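You operate a simulated robot arm through the tools that you are given. There is no shell and no other tool. Be economical: measure what you need, move in short steps, check, and stop when the job is done.

You are at the controls of a simulated two-armed robot. One attempt, no reset.

JOB
Pick up the thin toilet roll with one hand, pass it to the other hand and put it on the top of the console table. Set down upright: thin toilet roll.

It is judged by the outcome, as a careful person would: the job done as asked, and still so three seconds after it is handed in. It fails if anything else is knocked over, pushed out of place, dropped, spilled or broken.

ROBOT AND FRAMES
Two 7-joint arms with two-finger parallel grippers on one trunk, on a base that drives. Base frame: it is fixed to the floor where the robot stands at the start and does not move with it; the origin is under the middle of the robot, x ahead of it, y to its left, z up. Lengths are in m, angles in degrees, forces in N, time in s.
The left shoulder is at the start at [0.05, 0.187, 1.06], the right one opposite. With the tool pointing down near the work surface each hand reaches from about 0.1 to 0.66 m from the robot's upright axis, wherever it stands, measured 20 degrees to its own side. Places, roughly: thin toilet roll (8x8x10 cm) [0.5, 0.1, 0.9]; top of the console table [2.6, 3, 0.8]. Payload 3.43 kg a hand.
The TCP of each hand is the grasp point between the finger pads, 0.03 m short of the fingertips. In the tool frame z runs along the fingers and y along their closing line. The gripper opens to 0.094 m. The fingers are 0.028 m wide and 0.01 m thick; the gripper's body (0.05 by 0.096 m) begins 0.055 m behind the TCP.
Orientation is that of the tool frame in the base frame, as a unit quaternion [w, x, y, z]. With the fingers straight down and closing along the base's y, the tool's x points along the base's -x, its y along +y and its z along -z.

CONTROLS
- The arms move only by the tool play_rows. It takes "left_steps", "right_steps" or both (then of equal length, played together; a hand with none holds still); each is one flat list of numbers, 7 for each row, row after row: the turn, a rotation vector about the tool's x, y, z in units of 4 degrees (1.0 is 4 degrees), then the shift along the tool's x, y, z in units of 25 mm (1.0 is 25 mm), then the gripper command, from -1 (shut) to 1 (fully open), values between in proportion. In form: [rx, ry, rz, x, y, z, claw, rx, ry, rz, x, y, z, claw, ...]. A call has 1 to 8 rows; each row shifts and turns the commanded pose from where the row before left it, along the tool's axes as they then stand. A call with a number of a shift or a turn outside -1 to 1 is refused whole. Rows are played at 5 a second. More than 0.05 m and 8.6 degrees between two rows, or a gripper value outside its range, and nothing of the call is played. A pose out of reach is approached as far as the arm can. The call stops where the force on the tool passes 40 N (or 10 N more than at its start, if that is more) or the arm is blocked; 0.2 s more then pass. The fingers move at their own pace (about 0.153 m/s each) and stop on an object; they squeeze with about 41 N. The grip force told is the motor's: it shows also when the fingers shut on nothing. Time passes only in rows, and 0.2 s behind the last, so rows that do not move let the fingers close. The reply holds the time, the measured pose of the TCP, the force on the tool along the base axes, the opening and the grip force, in the units named above and with some noise, with the torque about the TCP (base axes, N m) and any sound that the robot's microphone picked up.
- Cameras (640 x 400 px; columns grow to the right, rows downward): "scene" is now at [0.1457, 0.0175, 1.2408]; the picture's right is [0.17, -0.99, 0.00], its down [-0.46, -0.08, -0.89] and it looks along [0.87, 0.15, -0.47] (base axes); focal length 214 px, centre (320, 200). "left" rides on the left gripper at [0.076, -0.014, -0.102] in its tool frame; the picture's right is [0.18, 0.98, 0.00], its down [-0.75, 0.14, -0.64] and it looks along [-0.63, 0.12, 0.77] (tool axes); focal length 243 px, centre (320, 200). "right" rides on the right gripper at [0.076, 0.014, -0.102] in its tool frame; the picture's right is [-0.18, 0.98, 0.00], its down [-0.75, -0.14, -0.64] and it looks along [-0.63, -0.12, 0.77] (tool axes); focal length 243 px, centre (320, 200). There is no depth. A picture from a camera that has moved, and an enlarged one, comes with that camera's place and axes in the base frame and with its lens. The place of the scene camera against the robot may be out by one fixed shift of up to 0.012 m in any direction.
- capture(camera): a new picture of that camera. No time passes.
- slide_trunk(by): slides the trunk up (or, below 0, down) by that many m; the arms and the scene camera ride with it, the base frame stays. It gives what a move gives, with no picture.
- drive_base(legs): drives the robot by 1 to 6 legs, each [ahead, left, turn to the left] in m, m and degrees, along the robot's own axes; the way and the turn of a leg run together, so that a leg with both is an arc; at most 1.5 m and 180 degrees a leg. The arms and the cameras ride along, it lands a little off, and it stops where it bumps. It gives what a move gives.
- pan_tilt(pan, tilt): turns the head with the scene camera to pan (to the left, within 80 degrees either way) and tilt (down, from -29 to 69), counted from straight ahead of the robot. It gives what a move gives.
- zoom(camera, box): a new picture of the part [left, top, right, bottom] of that camera's present view, enlarged. No time passes.
- hand_in(): hands the job in; it is judged then, once.

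Go step by step. Nothing tells you exact positions but the pictures and the camera data: compare them with the known pose of the tool, close in by small moves and look again before you grip or let go. The budget is 120 turns and 100 pictures, counting those below and the enlarged ones. Unless the task says otherwise, let go and move clear before handing in, and close with one line.

The tools are called by a JSON object that holds its "fn" and its "kwargs". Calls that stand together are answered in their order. play_rows: Moves the arms, as the interface text tells. Its arguments: {"type":"object","properties":{"left_steps":{"type":"array","items":{"type":"number"}},"right_steps":{"type":"array","items":{"type":"number"}}},"required":[]} The other tools are called the same way: slide_trunk (by) slides the trunk up or down; drive_base (legs) drives the base; pan_tilt (pan, tilt) turns the head that bears the scene camera; capture (camera) takes a picture; zoom (camera, box) takes an enlarged picture of a part of a camera's view; hand_in () hands the job in.

At the start:

```text
clock: 0.0
left_ee_pos: [0.3355, 0.2237, 1.1507]
left_ee_rot: [0.0, -0.001, 1.0, 0.0]
left_force: [0.5, 0.6, -0.5]
left_ft_torque: [0.0, 0.01, 0.01]
left_width: 0.094
left_grip_force: 0.1
right_ee_pos: [0.3963, -0.0687, 1.1039]
right_ee_rot: [0.0, 0.0, 1.0, 0.0]
right_force: [0.0, 0.6, 0.0]
right_ft_torque: [0.02, 0.0, 0.02]
right_width: 0.094
right_grip_force: 0.1
trunk travel left (down, up): [-0.275, 0.157]
robot x, y, heading: [0.002, -0.0005, -0.3]
head pan, tilt: [9.6, 27.7]
```

scene: 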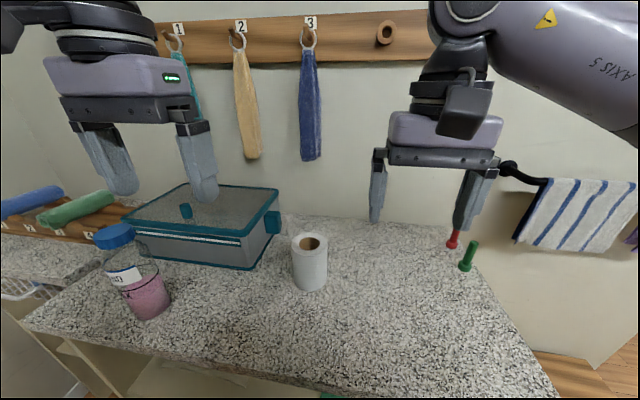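
right: 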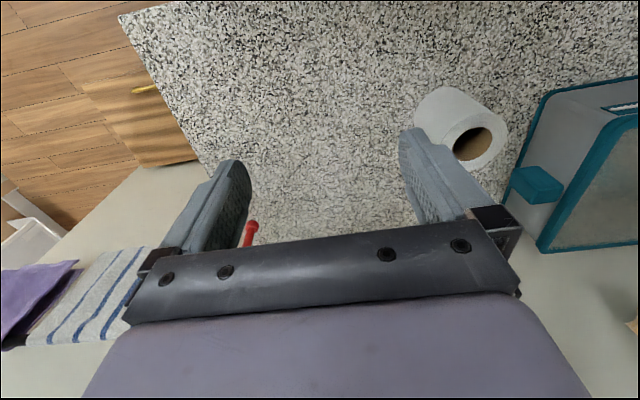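
left: 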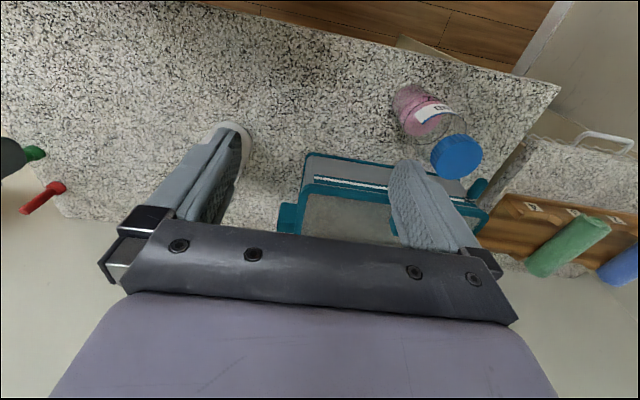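

The roll stands at about (0.48, 0.095) and the space to its right is free. I plan to side-grip it low with the right hand, with that hand's camera on top, lift it, let the left hand take it from above, and then drive to the console. First I turn the right hand in free air.

{"fn": "play_rows", "kwargs": {"right_steps": [-0.679, 0.679, 0.97, 0, 0, 0, 1, -0.679, 0.679, 0.97, 0, 0, 0, 1, -0.679, 0.679, 0.97, 0, 0, 0, 1, -0.679, 0.679, 0.97, 0, 0, 0, 1, -0.679, 0.679, 0.97, 0, 0, 0, 1, -0.679, 0.679, 0.97, 0, 0, 0, 1, -0.679, 0.679, 0.97, 0, 0, 0, 1, -0.679, 0.679, 0.97, 0, 0, 0, 1]}}

{"fn": "zoom", "kwargs": {"camera": "scene", "box": [240, 200, 400, 300]}}

```text
clock: 1.8
left_ee_pos: [0.3349, 0.2227, 1.1505]
left_ee_rot: [0.0, -0.001, 1.0, 0.0]
left_force: [0.1, -0.4, 0.4]
left_ft_torque: [0.0, 0.01, -0.01]
left_width: 0.094
left_grip_force: 0.1
right_ee_pos: [0.3989, -0.0685, 1.1045]
right_ee_rot: [-0.185, 0.264, 0.928, 0.186]
right_force: [-0.5, 0.0, 0.0]
right_ft_torque: [-0.04, 0.03, 0.0]
right_width: 0.094
right_grip_force: 0.1
trunk travel left (down, up): [-0.275, 0.157]
robot x, y, heading: [-0.0028, -0.0003, -0.1]
head pan, tilt: [9.6, 27.7]
```

```text
4.00 times, centred on (320, 250) of scene
camera zoom: at [0.1458, 0.0174, 1.2408], right [0.17, -0.99, 0.0], down [-0.46, -0.08, -0.89], along [0.87, 0.15, -0.47], focal length 858 px, centre (320, 0)
```

zoom: 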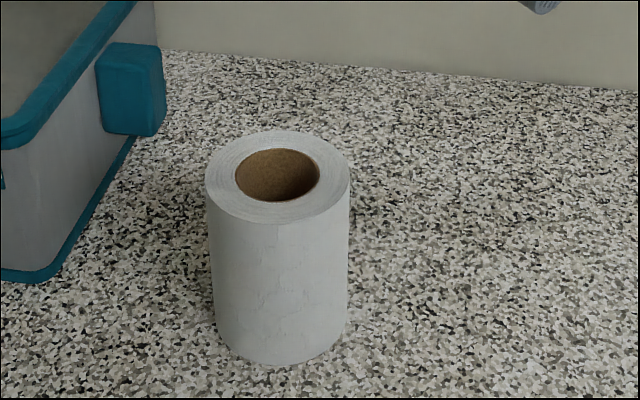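

The roll's centre measures about (0.476, 0.097), with a diameter of about 7.3 cm and its top near z = 0.96. The turn is going well, so I finish it.

{"fn": "play_rows", "kwargs": {"right_steps": [-0.679, 0.679, 0.97, 0, 0, 0, 1, -0.679, 0.679, 0.97, 0, 0, 0, 1, -0.679, 0.679, 0.97, 0, 0, 0, 1, -0.679, 0.679, 0.97, 0, 0, 0, 1, -0.679, 0.679, 0.97, 0, 0, 0, 1, -0.679, 0.679, 0.97, 0, 0, 0, 1, -0.679, 0.679, 0.97, 0, 0, 0, 1, -0.679, 0.679, 0.97, 0, 0, 0, 1]}}

{"fn": "play_rows", "kwargs": {"right_steps": [-0.679, 0.679, 0.97, 0, 0, 0, 1, -0.679, 0.679, 0.97, 0, 0, 0, 1, -0.679, 0.679, 0.97, 0, 0, 0, 1, -0.679, 0.679, 0.97, 0, 0, 0, 1]}}

{"fn": "capture", "kwargs": {"camera": "scene"}}

```text
clock: 3.6
left_ee_pos: [0.3359, 0.2238, 1.1504]
left_ee_rot: [0.001, -0.001, 1.0, 0.0]
left_force: [0.3, 0.8, 0.2]
left_ft_torque: [-0.02, 0.0, -0.01]
left_width: 0.0944
left_grip_force: 0.1
right_ee_pos: [0.3974, -0.0685, 1.1051]
right_ee_rot: [-0.344, 0.491, 0.723, 0.344]
right_force: [-0.1, 0.3, -0.1]
right_ft_torque: [0.02, -0.01, -0.01]
right_width: 0.0943
right_grip_force: 0.1
trunk travel left (down, up): [-0.275, 0.157]
robot x, y, heading: [0.0015, 0.0021, -0.1]
head pan, tilt: [9.6, 27.7]
```

```text
clock: 4.6
left_ee_pos: [0.3356, 0.2235, 1.1498]
left_ee_rot: [0.001, -0.001, 1.0, 0.001]
left_force: [0.1, 1.0, -1.0]
left_ft_torque: [0.0, -0.02, -0.04]
left_width: 0.0943
left_grip_force: 0.1
right_ee_pos: [0.3969, -0.0683, 1.1051]
right_ee_rot: [-0.407, 0.579, 0.578, 0.406]
right_force: [0.4, 0.2, -0.1]
right_ft_torque: [0.02, 0.0, -0.01]
right_width: 0.094
right_grip_force: 0.2
trunk travel left (down, up): [-0.275, 0.157]
robot x, y, heading: [0.0024, 0.0018, 0.1]
head pan, tilt: [9.6, 27.7]
```

```text
95 pictures are left
camera scene: at [0.1457, 0.0174, 1.2408], right [0.17, -0.99, 0.0], down [-0.46, -0.08, -0.89], along [0.87, 0.15, -0.47], focal length 214 px, centre (320, 200)
```

scene: 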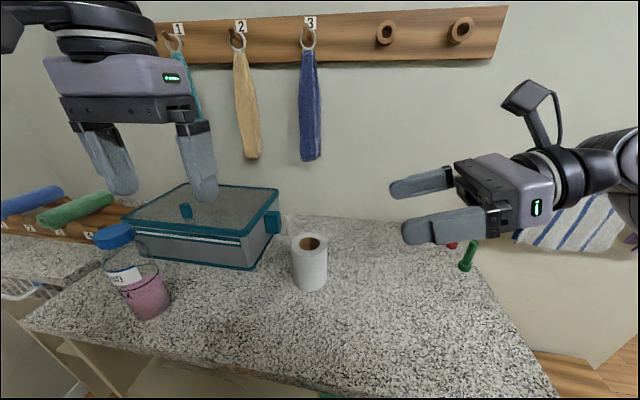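

The right hand is horizontal, tilted 20° down, with its camera on top. Next I move to a point 10 cm short of the grasp.

{"fn": "play_rows", "kwargs": {"right_steps": [0, 0, 0, -0.804, 0.451, 0.7, 1, 0, 0, 0, -0.804, 0.451, 0.7, 1, 0, 0, 0, -0.804, 0.451, 0.7, 1, 0, 0, 0, -0.804, 0.451, 0.7, 1, 0, 0, 0, -0.804, 0.451, 0.7, 1, 0, 0, 0, -0.804, 0.451, 0.7, 1, 0, 0, 0, -0.804, 0.451, 0.7, 1]}}

{"fn": "capture", "kwargs": {"camera": "scene"}}

{"fn": "capture", "kwargs": {"camera": "right"}}

```text
clock: 6.2
left_ee_pos: [0.3365, 0.2246, 1.1501]
left_ee_rot: [0.0, -0.002, 1.0, -0.001]
left_force: [0.4, -0.4, -0.5]
left_ft_torque: [0.01, 0.01, -0.04]
left_width: 0.094
left_grip_force: 0.0
right_ee_pos: [0.4767, -0.0002, 0.9289]
right_ee_rot: [-0.406, 0.579, 0.578, 0.407]
right_force: [0.3, -0.4, 0.0]
right_ft_torque: [0.02, 0.01, 0.02]
right_width: 0.0942
right_grip_force: 0.2
trunk travel left (down, up): [-0.275, 0.157]
robot x, y, heading: [-0.0032, -0.0003, -0.1]
head pan, tilt: [9.6, 27.7]
```

```text
94 pictures are left
camera scene: at [0.1458, 0.0175, 1.2408], right [0.17, -0.99, 0.0], down [-0.46, -0.08, -0.89], along [0.87, 0.15, -0.47], focal length 214 px, centre (320, 200)
```

scene: 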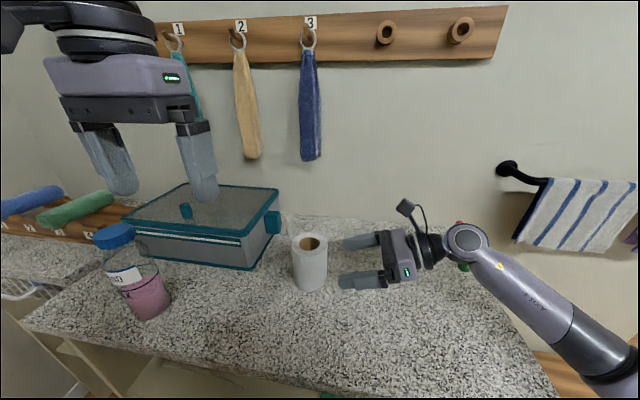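

```text
93 pictures are left
camera right: at [0.4902, -0.0707, 1.0358], right [0.98, -0.06, -0.17], down [-0.14, -0.86, -0.49], along [-0.12, 0.51, -0.85], focal length 243 px, centre (320, 200)
```

right: 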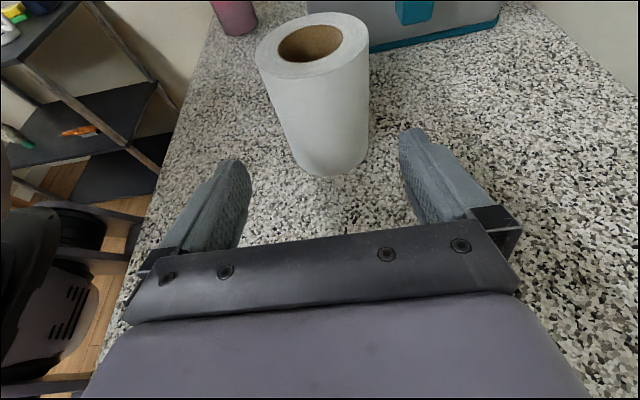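

The alignment looks right, with the roll centred between the fingers. I slide in 6 cm and check.

{"fn": "play_rows", "kwargs": {"right_steps": [0, 0, 0, 0, 0, 0.8, 1, 0, 0, 0, 0, 0, 0.8, 1, 0, 0, 0, 0, 0, 0.8, 1]}}

{"fn": "capture", "kwargs": {"camera": "right"}}

{"fn": "zoom", "kwargs": {"camera": "scene", "box": [240, 200, 400, 300]}}

```text
clock: 7.0
left_ee_pos: [0.3353, 0.2234, 1.1498]
left_ee_rot: [0.0, -0.001, 1.0, -0.001]
left_force: [0.6, 0.2, 0.5]
left_ft_torque: [0.0, -0.02, 0.03]
left_width: 0.0941
left_grip_force: 0.0
right_ee_pos: [0.4771, 0.0565, 0.9092]
right_ee_rot: [-0.406, 0.579, 0.579, 0.406]
right_force: [0.6, 0.0, -0.9]
right_ft_torque: [-0.03, 0.01, -0.05]
right_width: 0.094
right_grip_force: 0.0
trunk travel left (down, up): [-0.275, 0.157]
robot x, y, heading: [-0.0022, -0.0015, -0.0]
head pan, tilt: [9.6, 27.7]
```

```text
92 pictures are left
camera right: at [0.4909, -0.0144, 1.0151], right [0.98, -0.06, -0.17], down [-0.14, -0.86, -0.49], along [-0.12, 0.51, -0.85], focal length 243 px, centre (320, 200)
```

right: 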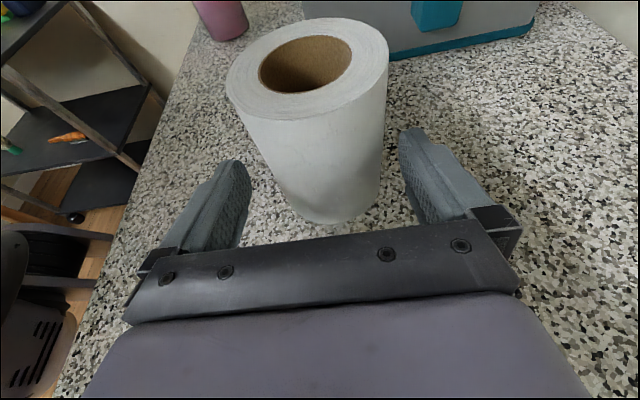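

```text
4.00 times, centred on (320, 250) of scene
camera zoom: at [0.1457, 0.0176, 1.2408], right [0.17, -0.99, 0.0], down [-0.46, -0.08, -0.89], along [0.87, 0.15, -0.47], focal length 858 px, centre (320, 0)
```

zoom: 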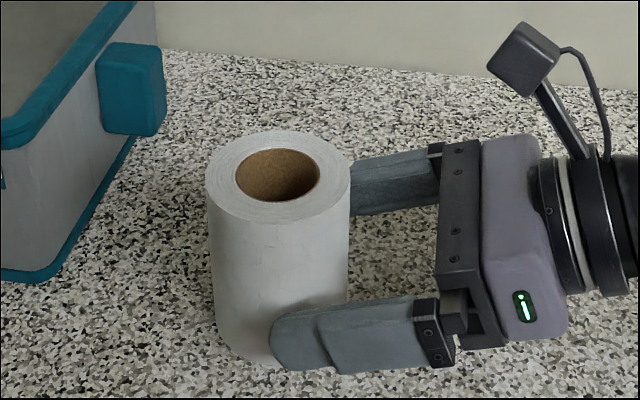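

The roll sits cleanly between the fingers. I advance the last 3.7 cm and close.

{"fn": "play_rows", "kwargs": {"right_steps": [0, 0, 0, 0, 0, 0.75, 1, 0, 0, 0, 0, 0, 0.75, 1, 0, 0, 0, 0, 0, 0, 1]}}

{"fn": "capture", "kwargs": {"camera": "right"}}

{"fn": "zoom", "kwargs": {"camera": "scene", "box": [240, 200, 400, 300]}}

```text
clock: 7.8
left_ee_pos: [0.3327, 0.2141, 1.1539]
left_ee_rot: [0.002, 0.0, 1.0, 0.005]
left_force: [0.3, 0.8, -0.2]
left_ft_torque: [0.04, 0.0, -0.04]
left_width: 0.0941
left_grip_force: 0.1
right_ee_pos: [0.4833, 0.0711, 0.8992]
right_ee_rot: [-0.395, 0.586, 0.575, 0.412]
right_force: [-0.2, 0.0, -0.4]
right_ft_torque: [0.03, 0.03, -0.01]
right_width: 0.094
right_grip_force: 0.1
trunk travel left (down, up): [-0.275, 0.157]
robot x, y, heading: [0.0025, -0.0031, -0.0]
head pan, tilt: [9.6, 27.7]
```

```text
90 pictures are left
camera right: at [0.4947, 0.0014, 1.0054], right [0.98, -0.09, -0.16], down [-0.16, -0.86, -0.49], along [-0.1, 0.5, -0.86], focal length 243 px, centre (320, 200)
```

right: 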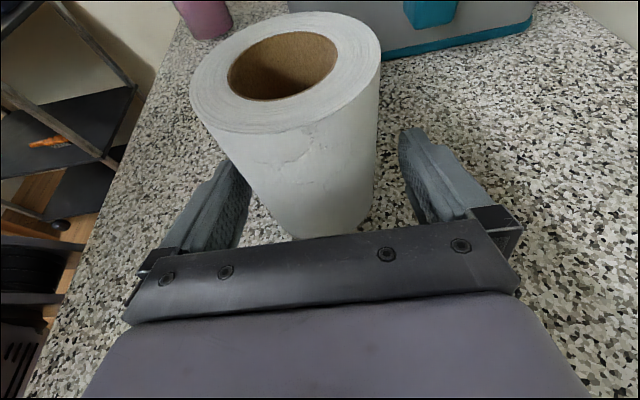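

```text
4.00 times, centred on (320, 250) of scene
camera zoom: at [0.1421, 0.0075, 1.2425], right [0.16, -0.99, -0.01], down [-0.46, -0.07, -0.89], along [0.88, 0.15, -0.46], focal length 858 px, centre (320, 0)
```

zoom: 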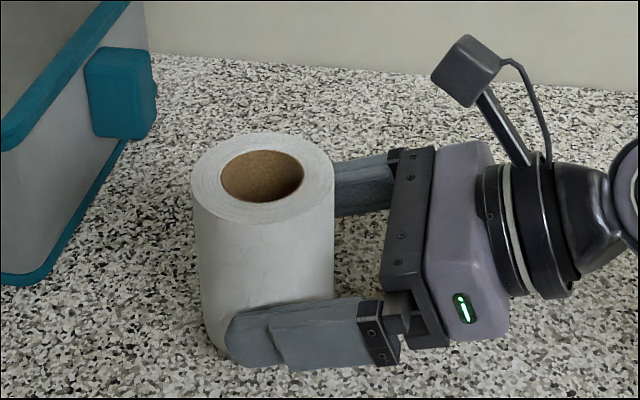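

The whole robot leaned by about 1 cm during that move, so some part of the right arm is being blocked. I look at the whole arm before going further.

{"fn": "capture", "kwargs": {"camera": "scene"}}

{"fn": "pan_tilt", "kwargs": {"pan": -40, "tilt": 50}}

{"fn": "capture", "kwargs": {"camera": "scene"}}

```text
88 pictures are left
camera scene: at [0.1421, 0.0075, 1.2425], right [0.16, -0.99, -0.01], down [-0.46, -0.07, -0.89], along [0.88, 0.15, -0.46], focal length 214 px, centre (320, 200)
```

scene: 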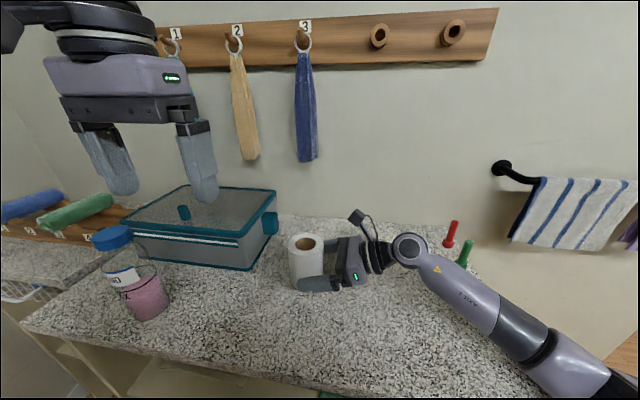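

```text
clock: 9.0
left_ee_pos: [0.333, 0.216, 1.1536]
left_ee_rot: [0.003, 0.0, 1.0, 0.004]
left_force: [0.0, -0.2, 0.3]
left_ft_torque: [0.02, 0.0, 0.01]
left_width: 0.0939
left_grip_force: 0.1
right_ee_pos: [0.4839, 0.0722, 0.9002]
right_ee_rot: [-0.395, 0.585, 0.576, 0.414]
right_force: [0.5, 0.1, -0.3]
right_ft_torque: [0.0, -0.03, 0.01]
right_width: 0.0941
right_grip_force: 0.1
trunk travel left (down, up): [-0.275, 0.157]
robot x, y, heading: [-0.0001, -0.0058, -0.1]
head pan, tilt: [-40.0, 50.0]
```

```text
87 pictures are left
camera scene: at [0.1102, -0.0557, 1.208], right [-0.64, -0.77, -0.01], down [-0.58, 0.5, -0.64], along [0.5, -0.41, -0.77], focal length 214 px, centre (320, 200)
```

scene: 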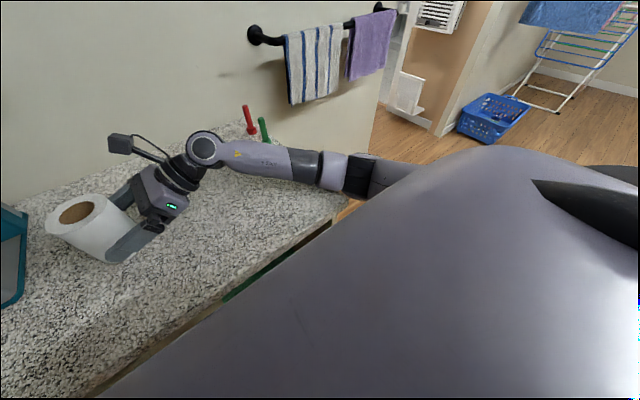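

The low elbow and forearm are pressing on the right-hand edge of the table. I back out of the roll, then raise the trunk so the forearm slopes down from above.

{"fn": "play_rows", "kwargs": {"right_steps": [0, 0, 0, 0, 0, -0.7, 1, 0, 0, 0, 0, 0, -0.8, 1, 0, 0, 0, 0, 0, -0.8, 1, 0, 0, 0, 0, 0, -0.8, 1]}}

{"fn": "capture", "kwargs": {"camera": "scene"}}

```text
clock: 10.0
left_ee_pos: [0.3358, 0.2241, 1.1496]
left_ee_rot: [0.0, -0.001, 1.0, 0.0]
left_force: [0.4, 0.3, 0.0]
left_ft_torque: [-0.03, 0.01, 0.06]
left_width: 0.094
left_grip_force: 0.1
right_ee_pos: [0.4769, 0.0166, 0.924]
right_ee_rot: [-0.407, 0.578, 0.579, 0.406]
right_force: [0.1, -0.8, 0.0]
right_ft_torque: [0.02, 0.03, 0.01]
right_width: 0.0938
right_grip_force: 0.1
trunk travel left (down, up): [-0.275, 0.157]
robot x, y, heading: [0.0004, -0.003, 0.2]
head pan, tilt: [-40.0, 50.0]
```

```text
86 pictures are left
camera scene: at [0.1146, -0.0473, 1.2075], right [-0.64, -0.77, 0.0], down [-0.59, 0.49, -0.64], along [0.49, -0.41, -0.77], focal length 214 px, centre (320, 200)
```

scene: 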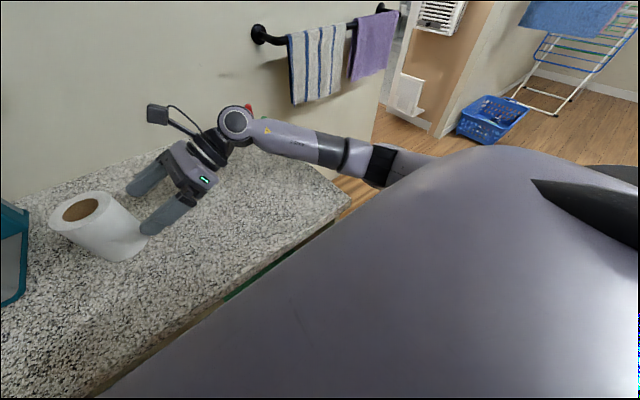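

The posture recovered. I raise the trunk 0.15 m and then bring the hand back down by the same amount.

{"fn": "slide_trunk", "kwargs": {"by": 0.15}}

{"fn": "play_rows", "kwargs": {"right_steps": [0, 0, 0, -0.94, 0, 0.342, 1, 0, 0, 0, -0.94, 0, 0.342, 1, 0, 0, 0, -0.94, 0, 0.342, 1, 0, 0, 0, -0.94, 0, 0.342, 1]}}

{"fn": "capture", "kwargs": {"camera": "scene"}}

```text
clock: 11.7
left_ee_pos: [0.3351, 0.2237, 1.3]
left_ee_rot: [0.0, -0.001, 1.0, 0.0]
left_force: [0.5, 0.4, 0.5]
left_ft_torque: [-0.02, 0.02, -0.01]
left_width: 0.0941
left_grip_force: 0.1
right_ee_pos: [0.4761, 0.0176, 1.0735]
right_ee_rot: [-0.406, 0.579, 0.578, 0.407]
right_force: [-0.3, 0.6, -0.3]
right_ft_torque: [-0.01, 0.01, 0.0]
right_width: 0.0943
right_grip_force: 0.0
trunk travel left (down, up): [-0.425, 0.007]
robot x, y, heading: [0.0012, 0.0006, 0.1]
head pan, tilt: [-40.0, 50.0]
```

```text
clock: 12.7
left_ee_pos: [0.3359, 0.2242, 1.3004]
left_ee_rot: [0.001, -0.001, 1.0, -0.001]
left_force: [0.3, 0.4, -0.1]
left_ft_torque: [0.01, 0.03, 0.0]
left_width: 0.094
left_grip_force: 0.1
right_ee_pos: [0.4775, 0.0176, 0.973]
right_ee_rot: [-0.406, 0.579, 0.579, 0.406]
right_force: [-0.5, -0.4, -0.2]
right_ft_torque: [0.02, -0.01, 0.01]
right_width: 0.0937
right_grip_force: 0.1
trunk travel left (down, up): [-0.425, 0.007]
robot x, y, heading: [0.0032, 0.002, 0.1]
head pan, tilt: [-40.0, 50.0]
```

```text
85 pictures are left
camera scene: at [0.1148, -0.0472, 1.3577], right [-0.64, -0.77, 0.0], down [-0.59, 0.49, -0.64], along [0.49, -0.41, -0.77], focal length 214 px, centre (320, 200)
```

scene: 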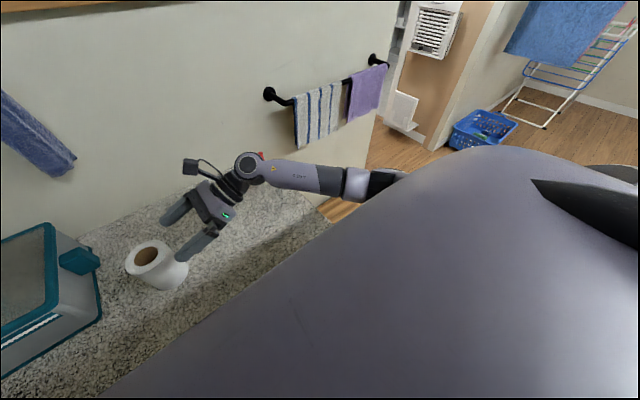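

The forearm is now higher. I lower the last 5 cm, advance 4 cm and check.

{"fn": "play_rows", "kwargs": {"right_steps": [0, 0, 0, -0.94, 0, 0.342, 1, 0, 0, 0, -0.92, 0, 0.33, 1, 0, 0, 0, 0, 0, 0.8, 1, 0, 0, 0, 0, 0, 0.8, 1]}}

{"fn": "capture", "kwargs": {"camera": "scene"}}

{"fn": "capture", "kwargs": {"camera": "right"}}

```text
clock: 13.7
left_ee_pos: [0.3362, 0.2236, 1.2998]
left_ee_rot: [0.0, -0.001, 1.0, -0.001]
left_force: [0.5, -0.6, -0.1]
left_ft_torque: [0.02, -0.01, 0.04]
left_width: 0.094
left_grip_force: 0.0
right_ee_pos: [0.4779, 0.0559, 0.9098]
right_ee_rot: [-0.406, 0.579, 0.579, 0.406]
right_force: [0.1, -0.4, 0.6]
right_ft_torque: [0.0, 0.01, -0.04]
right_width: 0.0941
right_grip_force: 0.1
trunk travel left (down, up): [-0.425, 0.007]
robot x, y, heading: [0.0006, -0.0004, -0.1]
head pan, tilt: [-40.0, 50.0]
```

```text
84 pictures are left
camera scene: at [0.1147, -0.047, 1.3577], right [-0.64, -0.77, 0.0], down [-0.59, 0.49, -0.64], along [0.49, -0.41, -0.77], focal length 214 px, centre (320, 200)
```

scene: 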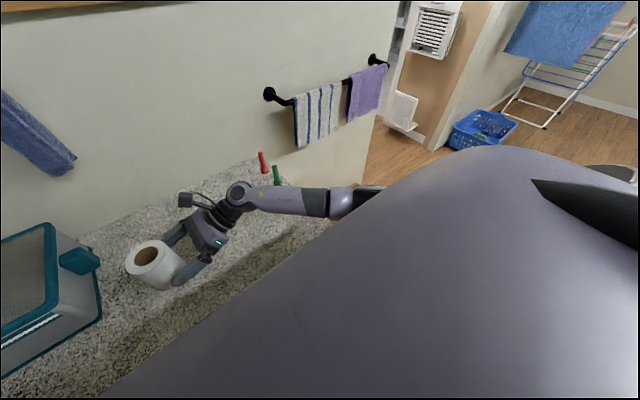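

```text
83 pictures are left
camera right: at [0.4906, -0.0145, 1.0165], right [0.98, -0.06, -0.17], down [-0.14, -0.86, -0.49], along [-0.12, 0.51, -0.85], focal length 243 px, centre (320, 200)
```

right: 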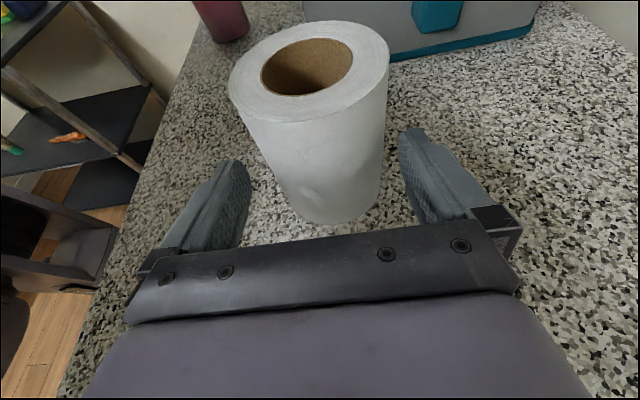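

This is the same position as before and no lean so far. I advance the rest in small steps.

{"fn": "play_rows", "kwargs": {"right_steps": [0, 0, 0, 0, 0, 0.5, 1, 0, 0, 0, 0, 0, 0.5, 1, 0, 0, 0, 0, 0, 0.5, 1, 0, 0, 0, 0, 0, 0, 1]}}

{"fn": "capture", "kwargs": {"camera": "scene"}}

{"fn": "capture", "kwargs": {"camera": "right"}}

```text
clock: 14.7
left_ee_pos: [0.335, 0.2237, 1.2995]
left_ee_rot: [-0.001, -0.001, 1.0, 0.0]
left_force: [-0.3, -0.8, -0.2]
left_ft_torque: [0.02, 0.0, -0.03]
left_width: 0.0943
left_grip_force: 0.0
right_ee_pos: [0.4766, 0.0907, 0.8979]
right_ee_rot: [-0.407, 0.578, 0.579, 0.406]
right_force: [0.4, -0.4, 0.3]
right_ft_torque: [0.02, 0.03, -0.01]
right_width: 0.0939
right_grip_force: 0.0
trunk travel left (down, up): [-0.425, 0.007]
robot x, y, heading: [0.0014, 0.0021, -0.1]
head pan, tilt: [-40.0, 50.0]
```

```text
82 pictures are left
camera scene: at [0.1147, -0.0473, 1.3577], right [-0.64, -0.77, 0.0], down [-0.59, 0.49, -0.64], along [0.49, -0.41, -0.77], focal length 214 px, centre (320, 200)
```

scene: 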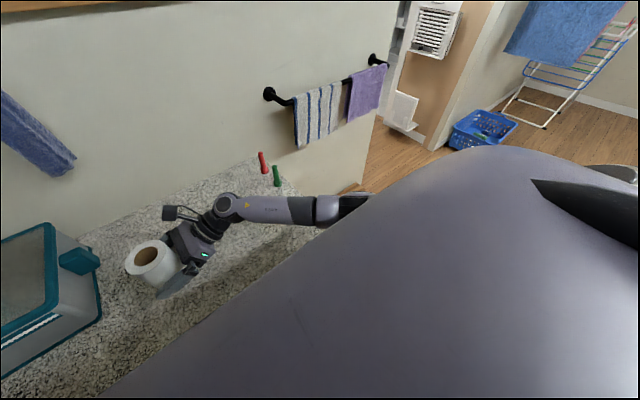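

```text
81 pictures are left
camera right: at [0.4908, 0.0205, 1.0041], right [0.98, -0.06, -0.17], down [-0.14, -0.86, -0.49], along [-0.12, 0.51, -0.85], focal length 243 px, centre (320, 200)
```

right: 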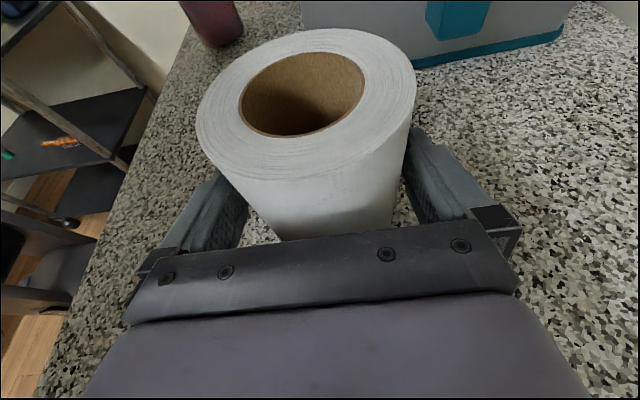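

No contact this time: the TCP is at (0.477, 0.091, 0.898) with the roll between the fingers. I close the grip.

{"fn": "play_rows", "kwargs": {"right_steps": [0, 0, 0, 0, 0, 0, 0.6, 0, 0, 0, 0, 0, 0, -1, 0, 0, 0, 0, 0, 0, -1, 0, 0, 0, 0, 0, 0, -1]}}

{"fn": "capture", "kwargs": {"camera": "right"}}

```text
clock: 15.7
left_ee_pos: [0.3356, 0.2246, 1.2987]
left_ee_rot: [0.0, -0.001, 1.0, -0.001]
left_force: [-0.1, -0.7, 0.4]
left_ft_torque: [0.03, -0.02, -0.01]
left_width: 0.0942
left_grip_force: 0.0
right_ee_pos: [0.4759, 0.0906, 0.8994]
right_ee_rot: [-0.406, 0.579, 0.578, 0.407]
right_force: [0.2, 1.3, 1.7]
right_ft_torque: [0.01, 0.09, -0.02]
right_width: 0.0754
right_grip_force: 40.8
trunk travel left (down, up): [-0.425, 0.007]
robot x, y, heading: [-0.0016, 0.0016, 0.1]
head pan, tilt: [-40.0, 50.0]
```

```text
80 pictures are left
camera right: at [0.4907, 0.0205, 1.0043], right [0.98, -0.06, -0.17], down [-0.14, -0.86, -0.49], along [-0.12, 0.51, -0.85], focal length 243 px, centre (320, 200)
```

right: 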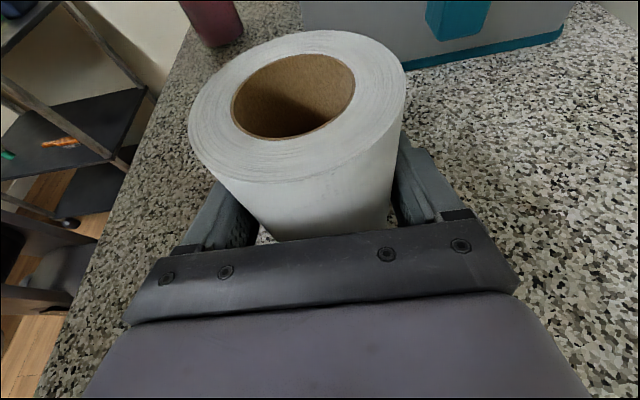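

It is gripped at 7.5 cm width. I lift straight up about 15 cm and turn the head back to look.

{"fn": "play_rows", "kwargs": {"right_steps": [0, 0, 0, 0.47, 0, -0.171, -1, 0, 0, 0, 0.94, 0, -0.342, -1, 0, 0, 0, 0.94, 0, -0.342, -1, 0, 0, 0, 0.94, 0, -0.342, -1, 0, 0, 0, 0.94, 0, -0.342, -1, 0, 0, 0, 0.94, 0, -0.342, -1, 0, 0, 0, 0.5, 0, -0.18, -1]}}

{"fn": "pan_tilt", "kwargs": {"pan": 9, "tilt": 40}}

{"fn": "capture", "kwargs": {"camera": "scene"}}

```text
clock: 17.3
left_ee_pos: [0.3354, 0.2248, 1.3005]
left_ee_rot: [0.0, -0.002, 1.0, 0.001]
left_force: [0.6, 0.4, -0.4]
left_ft_torque: [0.0, 0.01, 0.03]
left_width: 0.094
left_grip_force: 0.2
right_ee_pos: [0.4769, 0.0923, 1.0493]
right_ee_rot: [-0.406, 0.579, 0.579, 0.406]
right_force: [0.3, 0.0, -0.6]
right_ft_torque: [0.01, 0.03, -0.01]
right_width: 0.0723
right_grip_force: 41.0
trunk travel left (down, up): [-0.425, 0.007]
robot x, y, heading: [-0.0024, 0.0008, 0.1]
head pan, tilt: [-40.0, 50.0]
```

```text
clock: 18.5
left_ee_pos: [0.3366, 0.2238, 1.3005]
left_ee_rot: [0.0, -0.001, 1.0, 0.0]
left_force: [0.3, 0.4, 0.4]
left_ft_torque: [-0.01, 0.03, 0.01]
left_width: 0.094
left_grip_force: 0.0
right_ee_pos: [0.4767, 0.0898, 1.0487]
right_ee_rot: [-0.406, 0.579, 0.579, 0.406]
right_force: [-0.2, 0.8, -1.2]
right_ft_torque: [0.05, 0.01, 0.04]
right_width: 0.0723
right_grip_force: 41.0
trunk travel left (down, up): [-0.425, 0.007]
robot x, y, heading: [0.0043, 0.0006, 0.2]
head pan, tilt: [9.0, 40.0]
```

```text
79 pictures are left
camera scene: at [0.1398, 0.0155, 1.3718], right [0.16, -0.99, 0.0], down [-0.64, -0.1, -0.77], along [0.76, 0.12, -0.64], focal length 214 px, centre (320, 200)
```

scene: 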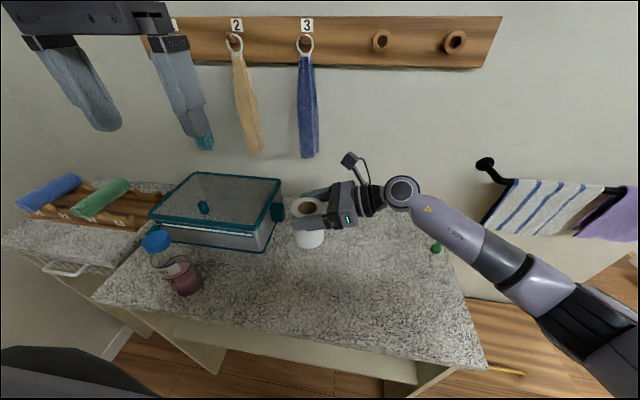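

The roll seems to sit lower in the grip than expected, so I zoom in.

{"fn": "zoom", "kwargs": {"camera": "scene", "box": [260, 150, 400, 260]}}

{"fn": "capture", "kwargs": {"camera": "right"}}

```text
3.64 times, centred on (330, 205) of scene
camera zoom: at [0.1398, 0.0155, 1.3718], right [0.16, -0.99, 0.0], down [-0.64, -0.1, -0.77], along [0.76, 0.12, -0.64], focal length 780 px, centre (284, 182)
```

zoom: 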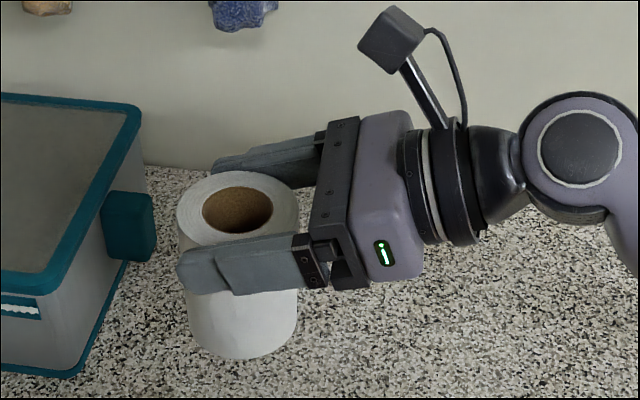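

```text
77 pictures are left
camera right: at [0.4908, 0.02, 1.1545], right [0.98, -0.06, -0.17], down [-0.14, -0.86, -0.49], along [-0.12, 0.51, -0.85], focal length 243 px, centre (320, 200)
```

right: 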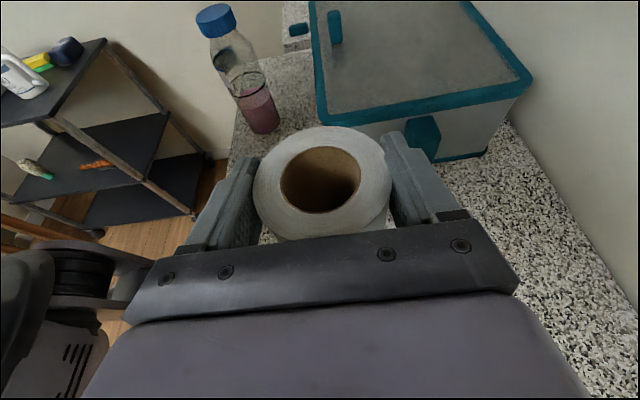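

The roll slid down in the grip during the lift. I wait a second without moving to see whether it is stable now.

{"fn": "play_rows", "kwargs": {"right_steps": [0, 0, 0, 0, 0, 0, -1, 0, 0, 0, 0, 0, 0, -1, 0, 0, 0, 0, 0, 0, -1, 0, 0, 0, 0, 0, 0, -1]}}

{"fn": "zoom", "kwargs": {"camera": "scene", "box": [260, 150, 400, 260]}}

```text
clock: 19.5
left_ee_pos: [0.3375, 0.2231, 1.3004]
left_ee_rot: [0.0, 0.0, 1.0, -0.001]
left_force: [-0.7, 0.2, -0.7]
left_ft_torque: [0.02, 0.04, 0.0]
left_width: 0.094
left_grip_force: 0.0
right_ee_pos: [0.4769, 0.0909, 1.0489]
right_ee_rot: [-0.406, 0.579, 0.579, 0.406]
right_force: [0.1, -0.3, -0.6]
right_ft_torque: [-0.03, 0.0, -0.01]
right_width: 0.0724
right_grip_force: 40.6
trunk travel left (down, up): [-0.425, 0.007]
robot x, y, heading: [0.0016, 0.0025, 0.2]
head pan, tilt: [9.0, 40.0]
```

```text
3.64 times, centred on (330, 205) of scene
camera zoom: at [0.1398, 0.0156, 1.3718], right [0.16, -0.99, 0.0], down [-0.63, -0.1, -0.77], along [0.76, 0.12, -0.64], focal length 780 px, centre (284, 182)
```

zoom: 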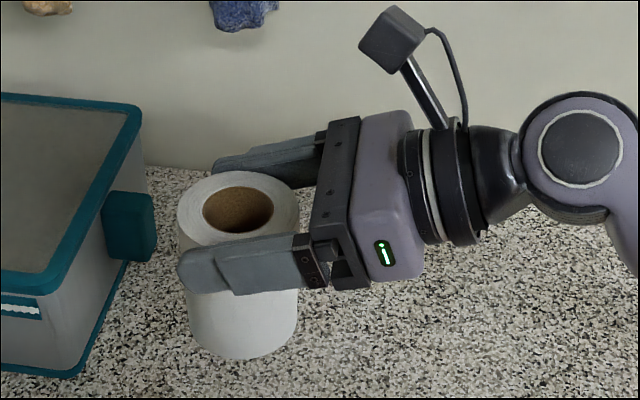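

It is stable now, but the hand holds only the top 2–3 cm because it slid about 5 cm. I set the roll back on the table and regrip lower, with a longer squeeze and better centring.

{"fn": "play_rows", "kwargs": {"right_steps": [0, 0, 0, -0.94, 0, 0.342, -1, 0, 0, 0, -0.94, 0, 0.342, -1, 0, 0, 0, -0.94, 0, 0.342, -1, 0, 0, 0, -0.7, 0, 0.255, -1]}}

{"fn": "play_rows", "kwargs": {"right_steps": [0, 0, 0, -0.15, 0, 0.055, -1, 0, 0, 0, -0.15, 0, 0.055, -1]}}

{"fn": "zoom", "kwargs": {"camera": "scene", "box": [260, 150, 400, 260]}}

```text
clock: 20.5
left_ee_pos: [0.336, 0.2246, 1.3001]
left_ee_rot: [0.0, 0.0, 1.0, 0.0]
left_force: [-0.1, -0.6, 0.0]
left_ft_torque: [-0.01, 0.01, 0.0]
left_width: 0.0939
left_grip_force: 0.0
right_ee_pos: [0.476, 0.0902, 0.9549]
right_ee_rot: [-0.406, 0.579, 0.579, 0.407]
right_force: [-0.1, -0.6, -1.5]
right_ft_torque: [-0.01, 0.04, -0.02]
right_width: 0.0725
right_grip_force: 40.5
trunk travel left (down, up): [-0.425, 0.007]
robot x, y, heading: [0.0003, -0.0026, 0.0]
head pan, tilt: [9.0, 40.0]
```

```text
clock: 21.1
left_ee_pos: [0.3338, 0.2236, 1.3012]
left_ee_rot: [0.001, 0.0, 1.0, 0.0]
left_force: [-0.3, 1.0, -0.5]
left_ft_torque: [-0.01, 0.01, 0.0]
left_width: 0.0941
left_grip_force: 0.1
right_ee_pos: [0.4766, 0.0907, 0.9505]
right_ee_rot: [-0.407, 0.577, 0.579, 0.408]
right_force: [-1.6, -4.4, 12.5]
right_ft_torque: [-0.66, -0.19, -0.1]
right_width: 0.0726
right_grip_force: 40.9
trunk travel left (down, up): [-0.425, 0.007]
robot x, y, heading: [0.0003, 0.0003, 0.1]
head pan, tilt: [9.0, 40.0]
```

```text
3.64 times, centred on (330, 205) of scene
camera zoom: at [0.1385, 0.015, 1.3723], right [0.16, -0.99, 0.0], down [-0.63, -0.1, -0.77], along [0.76, 0.12, -0.64], focal length 780 px, centre (284, 182)
```

zoom: 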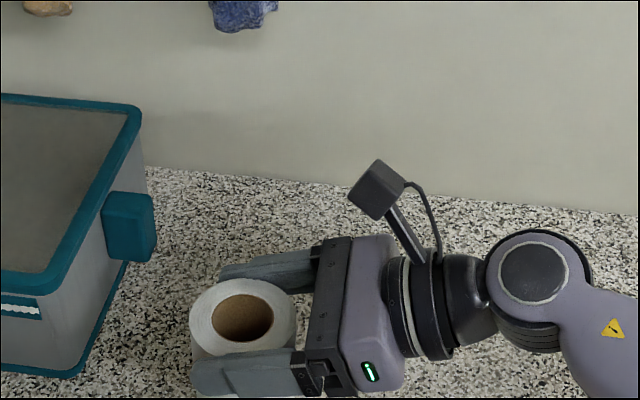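

Contact with the table shows at 12.5 N. I release, slide the open hand 5 cm down and look again before regripping.

{"fn": "play_rows", "kwargs": {"right_steps": [0, 0, 0, 0.12, 0, -0.043, -1, 0, 0, 0, 0, 0, 0, 1, 0, 0, 0, 0, 0, 0, 1]}}

{"fn": "play_rows", "kwargs": {"right_steps": [0, 0, 0, -0.7, 0, 0.255, 1, 0, 0, 0, -0.7, 0, 0.255, 1, 0, 0, 0, -0.7, 0, 0.255, 1]}}

{"fn": "capture", "kwargs": {"camera": "right"}}

{"fn": "zoom", "kwargs": {"camera": "scene", "box": [260, 180, 400, 290]}}

```text
clock: 21.9
left_ee_pos: [0.3358, 0.224, 1.2998]
left_ee_rot: [0.001, -0.001, 1.0, -0.001]
left_force: [0.3, -0.4, -0.7]
left_ft_torque: [0.0, 0.0, 0.01]
left_width: 0.0937
left_grip_force: 0.0
right_ee_pos: [0.4766, 0.0911, 0.9501]
right_ee_rot: [-0.406, 0.58, 0.58, 0.404]
right_force: [0.2, 0.5, -0.1]
right_ft_torque: [0.02, 0.01, 0.02]
right_width: 0.094
right_grip_force: 0.0
trunk travel left (down, up): [-0.425, 0.007]
robot x, y, heading: [0.0026, 0.0008, 0.0]
head pan, tilt: [9.0, 40.0]
```

```text
clock: 22.7
left_ee_pos: [0.3367, 0.2232, 1.2996]
left_ee_rot: [-0.001, -0.001, 1.0, 0.0]
left_force: [0.3, 0.2, -0.2]
left_ft_torque: [0.01, 0.0, 0.01]
left_width: 0.094
left_grip_force: 0.1
right_ee_pos: [0.4763, 0.0902, 0.8939]
right_ee_rot: [-0.406, 0.579, 0.578, 0.406]
right_force: [0.9, -0.6, 0.1]
right_ft_torque: [0.02, -0.07, -0.01]
right_width: 0.0939
right_grip_force: 0.0
trunk travel left (down, up): [-0.425, 0.007]
robot x, y, heading: [-0.0006, -0.0016, -0.1]
head pan, tilt: [9.0, 40.0]
```

```text
74 pictures are left
camera right: at [0.4904, 0.0207, 0.9998], right [0.98, -0.06, -0.17], down [-0.14, -0.86, -0.49], along [-0.12, 0.51, -0.85], focal length 243 px, centre (320, 200)
```

right: 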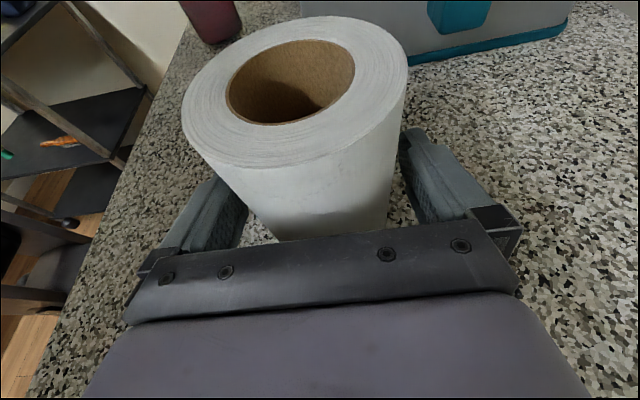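

```text
3.64 times, centred on (330, 235) of scene
camera zoom: at [0.1397, 0.0156, 1.3719], right [0.16, -0.99, 0.0], down [-0.63, -0.1, -0.77], along [0.76, 0.12, -0.64], focal length 780 px, centre (284, 73)
```

zoom: 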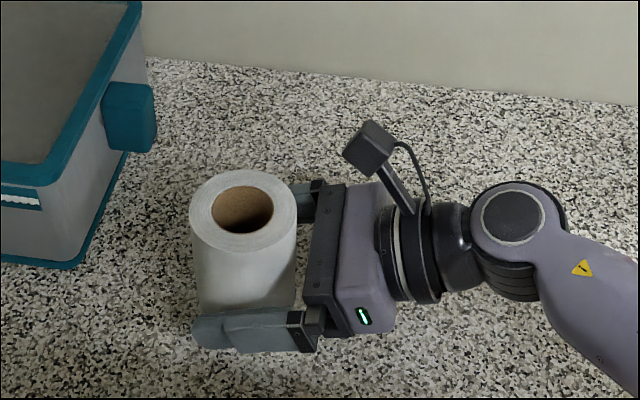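

The hand is in place at z = 0.894 with the roll upright. I close gradually and squeeze longer.

{"fn": "play_rows", "kwargs": {"right_steps": [0, 0, 0, 0, 0, 0, 0.75, 0, 0, 0, 0, 0, 0, 0.6, 0, 0, 0, 0, 0, 0, 0.3, 0, 0, 0, 0, 0, 0, -0.3, 0, 0, 0, 0, 0, 0, -1, 0, 0, 0, 0, 0, 0, -1, 0, 0, 0, 0, 0, 0, -1, 0, 0, 0, 0, 0, 0, -1]}}

{"fn": "capture", "kwargs": {"camera": "right"}}

{"fn": "zoom", "kwargs": {"camera": "scene", "box": [260, 180, 400, 290]}}

```text
clock: 24.5
left_ee_pos: [0.3353, 0.2248, 1.2995]
left_ee_rot: [0.001, 0.0, 1.0, 0.0]
left_force: [-0.2, 0.0, -0.3]
left_ft_torque: [0.02, -0.03, 0.0]
left_width: 0.0941
left_grip_force: 0.1
right_ee_pos: [0.477, 0.0907, 0.8945]
right_ee_rot: [-0.406, 0.579, 0.578, 0.406]
right_force: [0.1, 0.7, -0.1]
right_ft_torque: [0.05, 0.06, -0.02]
right_width: 0.0729
right_grip_force: 40.9
trunk travel left (down, up): [-0.425, 0.007]
robot x, y, heading: [0.0017, 0.0021, -0.1]
head pan, tilt: [9.0, 40.0]
```

```text
72 pictures are left
camera right: at [0.4905, 0.0206, 0.9999], right [0.98, -0.06, -0.17], down [-0.14, -0.86, -0.49], along [-0.12, 0.51, -0.85], focal length 243 px, centre (320, 200)
```

right: 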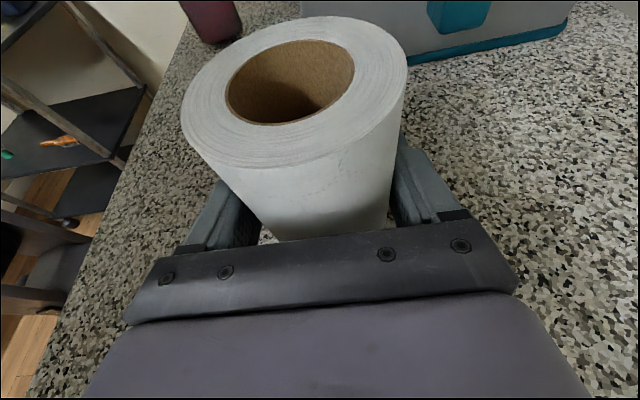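

```text
3.64 times, centred on (330, 235) of scene
camera zoom: at [0.1397, 0.0156, 1.3719], right [0.16, -0.99, 0.0], down [-0.63, -0.1, -0.77], along [0.76, 0.12, -0.64], focal length 780 px, centre (284, 73)
```

zoom: 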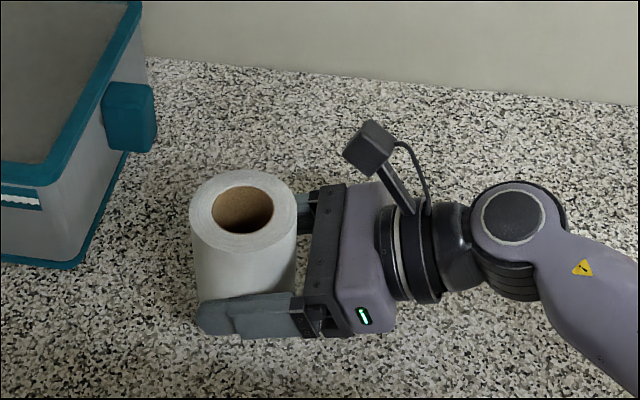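

A full grip this time, 7.29 cm. I lift slowly by 3 cm and check for slip.

{"fn": "play_rows", "kwargs": {"right_steps": [0, 0, 0, 0.3, 0, -0.109, -1, 0, 0, 0, 0.3, 0, -0.109, -1, 0, 0, 0, 0.3, 0, -0.109, -1, 0, 0, 0, 0.3, 0, -0.109, -1]}}

{"fn": "capture", "kwargs": {"camera": "right"}}

{"fn": "zoom", "kwargs": {"camera": "scene", "box": [260, 180, 400, 290]}}

```text
clock: 25.5
left_ee_pos: [0.3365, 0.2238, 1.3008]
left_ee_rot: [0.0, -0.001, 1.0, 0.0]
left_force: [-0.4, 0.2, -0.4]
left_ft_torque: [0.02, -0.02, 0.01]
left_width: 0.0944
left_grip_force: 0.0
right_ee_pos: [0.4767, 0.0908, 0.9263]
right_ee_rot: [-0.406, 0.58, 0.578, 0.407]
right_force: [0.7, 0.7, -0.9]
right_ft_torque: [-0.01, 0.02, 0.02]
right_width: 0.0732
right_grip_force: 40.6
trunk travel left (down, up): [-0.425, 0.007]
robot x, y, heading: [0.001, -0.0039, -0.1]
head pan, tilt: [9.0, 40.0]
```

```text
70 pictures are left
camera right: at [0.4904, 0.0204, 1.0318], right [0.98, -0.06, -0.17], down [-0.14, -0.86, -0.49], along [-0.12, 0.51, -0.85], focal length 243 px, centre (320, 200)
```

right: 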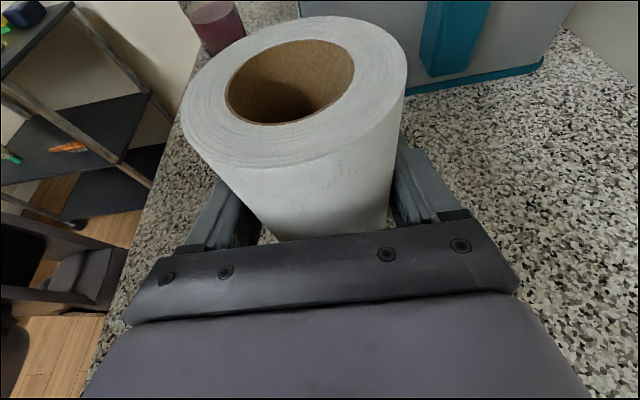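

```text
3.64 times, centred on (330, 235) of scene
camera zoom: at [0.1397, 0.0156, 1.3718], right [0.16, -0.99, 0.0], down [-0.63, -0.1, -0.77], along [0.76, 0.12, -0.64], focal length 780 px, centre (284, 73)
```

zoom: 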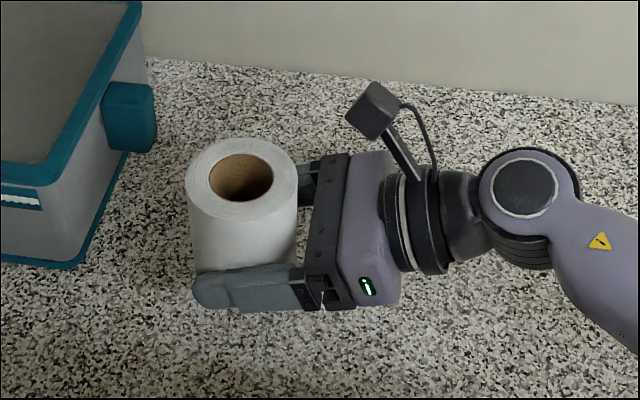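

No slip at all. I lift on by 10 cm while yawing the left hand so that it will close along x, with its camera facing outward.

{"fn": "play_rows", "kwargs": {"right_steps": [0, 0, 0, 0.5, 0, -0.182, -1, 0, 0, 0, 0.5, 0, -0.182, -1, 0, 0, 0, 0.5, 0, -0.182, -1, 0, 0, 0, 0.5, 0, -0.182, -1, 0, 0, 0, 0.5, 0, -0.182, -1, 0, 0, 0, 0.5, 0, -0.182, -1, 0, 0, 0, 0.5, 0, -0.182, -1, 0, 0, 0, 0.5, 0, -0.182, -1], "left_steps": [0, 0, 1, 0, 0, 0, 1, 0, 0, 1, 0, 0, 0, 1, 0, 0, 1, 0, 0, 0, 1, 0, 0, 1, 0, 0, 0, 1, 0, 0, 1, 0, 0, 0, 1, 0, 0, 1, 0, 0, 0, 1, 0, 0, 1, 0, 0, 0, 1, 0, 0, 1, 0, 0, 0, 1]}}

{"fn": "play_rows", "kwargs": {"left_steps": [0, 0, 1, 0, 0, 0, 1, 0, 0, 1, 0, 0, 0, 1, 0, 0, 1, 0, 0, 0, 1, 0, 0, 1, 0, 0, 0, 1, 0, 0, 1, 0, 0, 0, 1, 0, 0, 1, 0, 0, 0, 1, 0, 0, 1, 0, 0, 0, 1, 0, 0, 1, 0, 0, 0, 1]}}

{"fn": "play_rows", "kwargs": {"left_steps": [0, 0, 1, 0, 0, 0, 1, 0, 0, 1, 0, 0, 0, 1, 0, 0, 1, 0, 0, 0, 1, 0, 0, 1, 0, 0, 0, 1, 0, 0, 1, 0, 0, 0, 1, 0, 0, 1, 0, 0, 0, 1, 0, 0, 0.5, 0, 0, 0, 1]}}

{"fn": "capture", "kwargs": {"camera": "scene"}}

{"fn": "capture", "kwargs": {"camera": "right"}}

```text
clock: 27.3
left_ee_pos: [0.3357, 0.223, 1.3]
left_ee_rot: [0.001, 0.276, 0.961, 0.0]
left_force: [0.3, -0.1, 0.0]
left_ft_torque: [0.03, 0.01, 0.0]
left_width: 0.094
left_grip_force: 0.1
right_ee_pos: [0.4766, 0.0913, 1.0314]
right_ee_rot: [-0.406, 0.579, 0.579, 0.406]
right_force: [0.0, -0.1, -0.9]
right_ft_torque: [0.01, 0.0, 0.01]
right_width: 0.073
right_grip_force: 40.5
trunk travel left (down, up): [-0.425, 0.007]
robot x, y, heading: [0.0008, -0.0015, -0.1]
head pan, tilt: [9.0, 40.0]
```

```text
clock: 29.1
left_ee_pos: [0.3364, 0.2236, 1.3]
left_ee_rot: [0.001, 0.53, 0.848, 0.0]
left_force: [-0.4, -0.8, -0.8]
left_ft_torque: [0.0, 0.03, -0.01]
left_width: 0.0939
left_grip_force: 0.0
right_ee_pos: [0.4781, 0.0918, 1.0323]
right_ee_rot: [-0.406, 0.579, 0.578, 0.406]
right_force: [0.4, -0.5, -1.0]
right_ft_torque: [-0.04, 0.03, 0.0]
right_width: 0.073
right_grip_force: 41.4
trunk travel left (down, up): [-0.425, 0.007]
robot x, y, heading: [0.0041, -0.0014, -0.0]
head pan, tilt: [9.0, 40.0]
```

```text
clock: 30.7
left_ee_pos: [0.3361, 0.2236, 1.3005]
left_ee_rot: [0.0, 0.706, 0.708, 0.0]
left_force: [-0.5, 0.3, -0.3]
left_ft_torque: [-0.03, 0.01, -0.02]
left_width: 0.0942
left_grip_force: 0.0
right_ee_pos: [0.4765, 0.0911, 1.0327]
right_ee_rot: [-0.406, 0.579, 0.579, 0.406]
right_force: [-0.1, -0.1, -0.6]
right_ft_torque: [0.02, -0.02, -0.01]
right_width: 0.0728
right_grip_force: 40.4
trunk travel left (down, up): [-0.425, 0.007]
robot x, y, heading: [-0.0005, -0.001, -0.0]
head pan, tilt: [9.0, 40.0]
```

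```text
68 pictures are left
camera scene: at [0.1398, 0.0156, 1.3718], right [0.16, -0.99, 0.0], down [-0.63, -0.1, -0.77], along [0.76, 0.12, -0.64], focal length 214 px, centre (320, 200)
```

scene: 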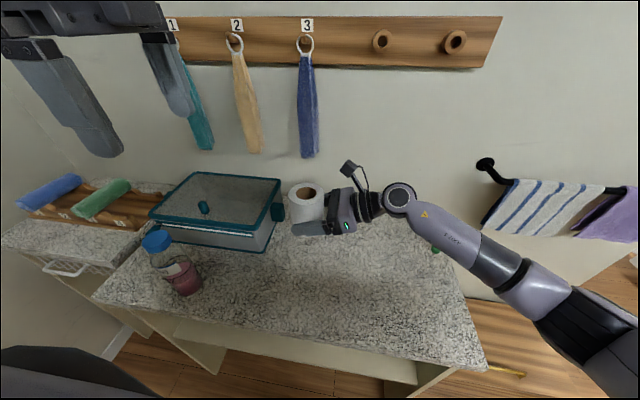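

```text
67 pictures are left
camera right: at [0.4905, 0.021, 1.1383], right [0.98, -0.06, -0.17], down [-0.14, -0.86, -0.49], along [-0.12, 0.51, -0.85], focal length 243 px, centre (320, 200)
```

right: 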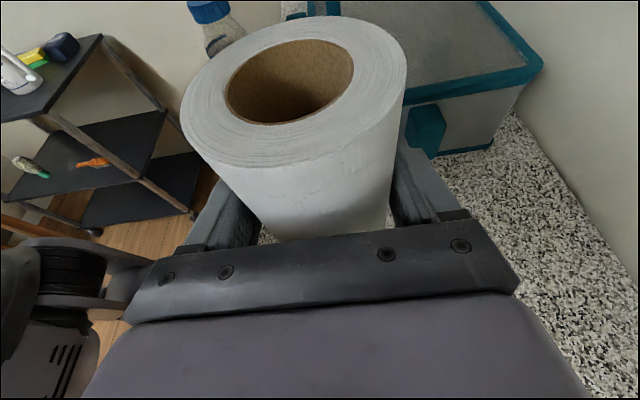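

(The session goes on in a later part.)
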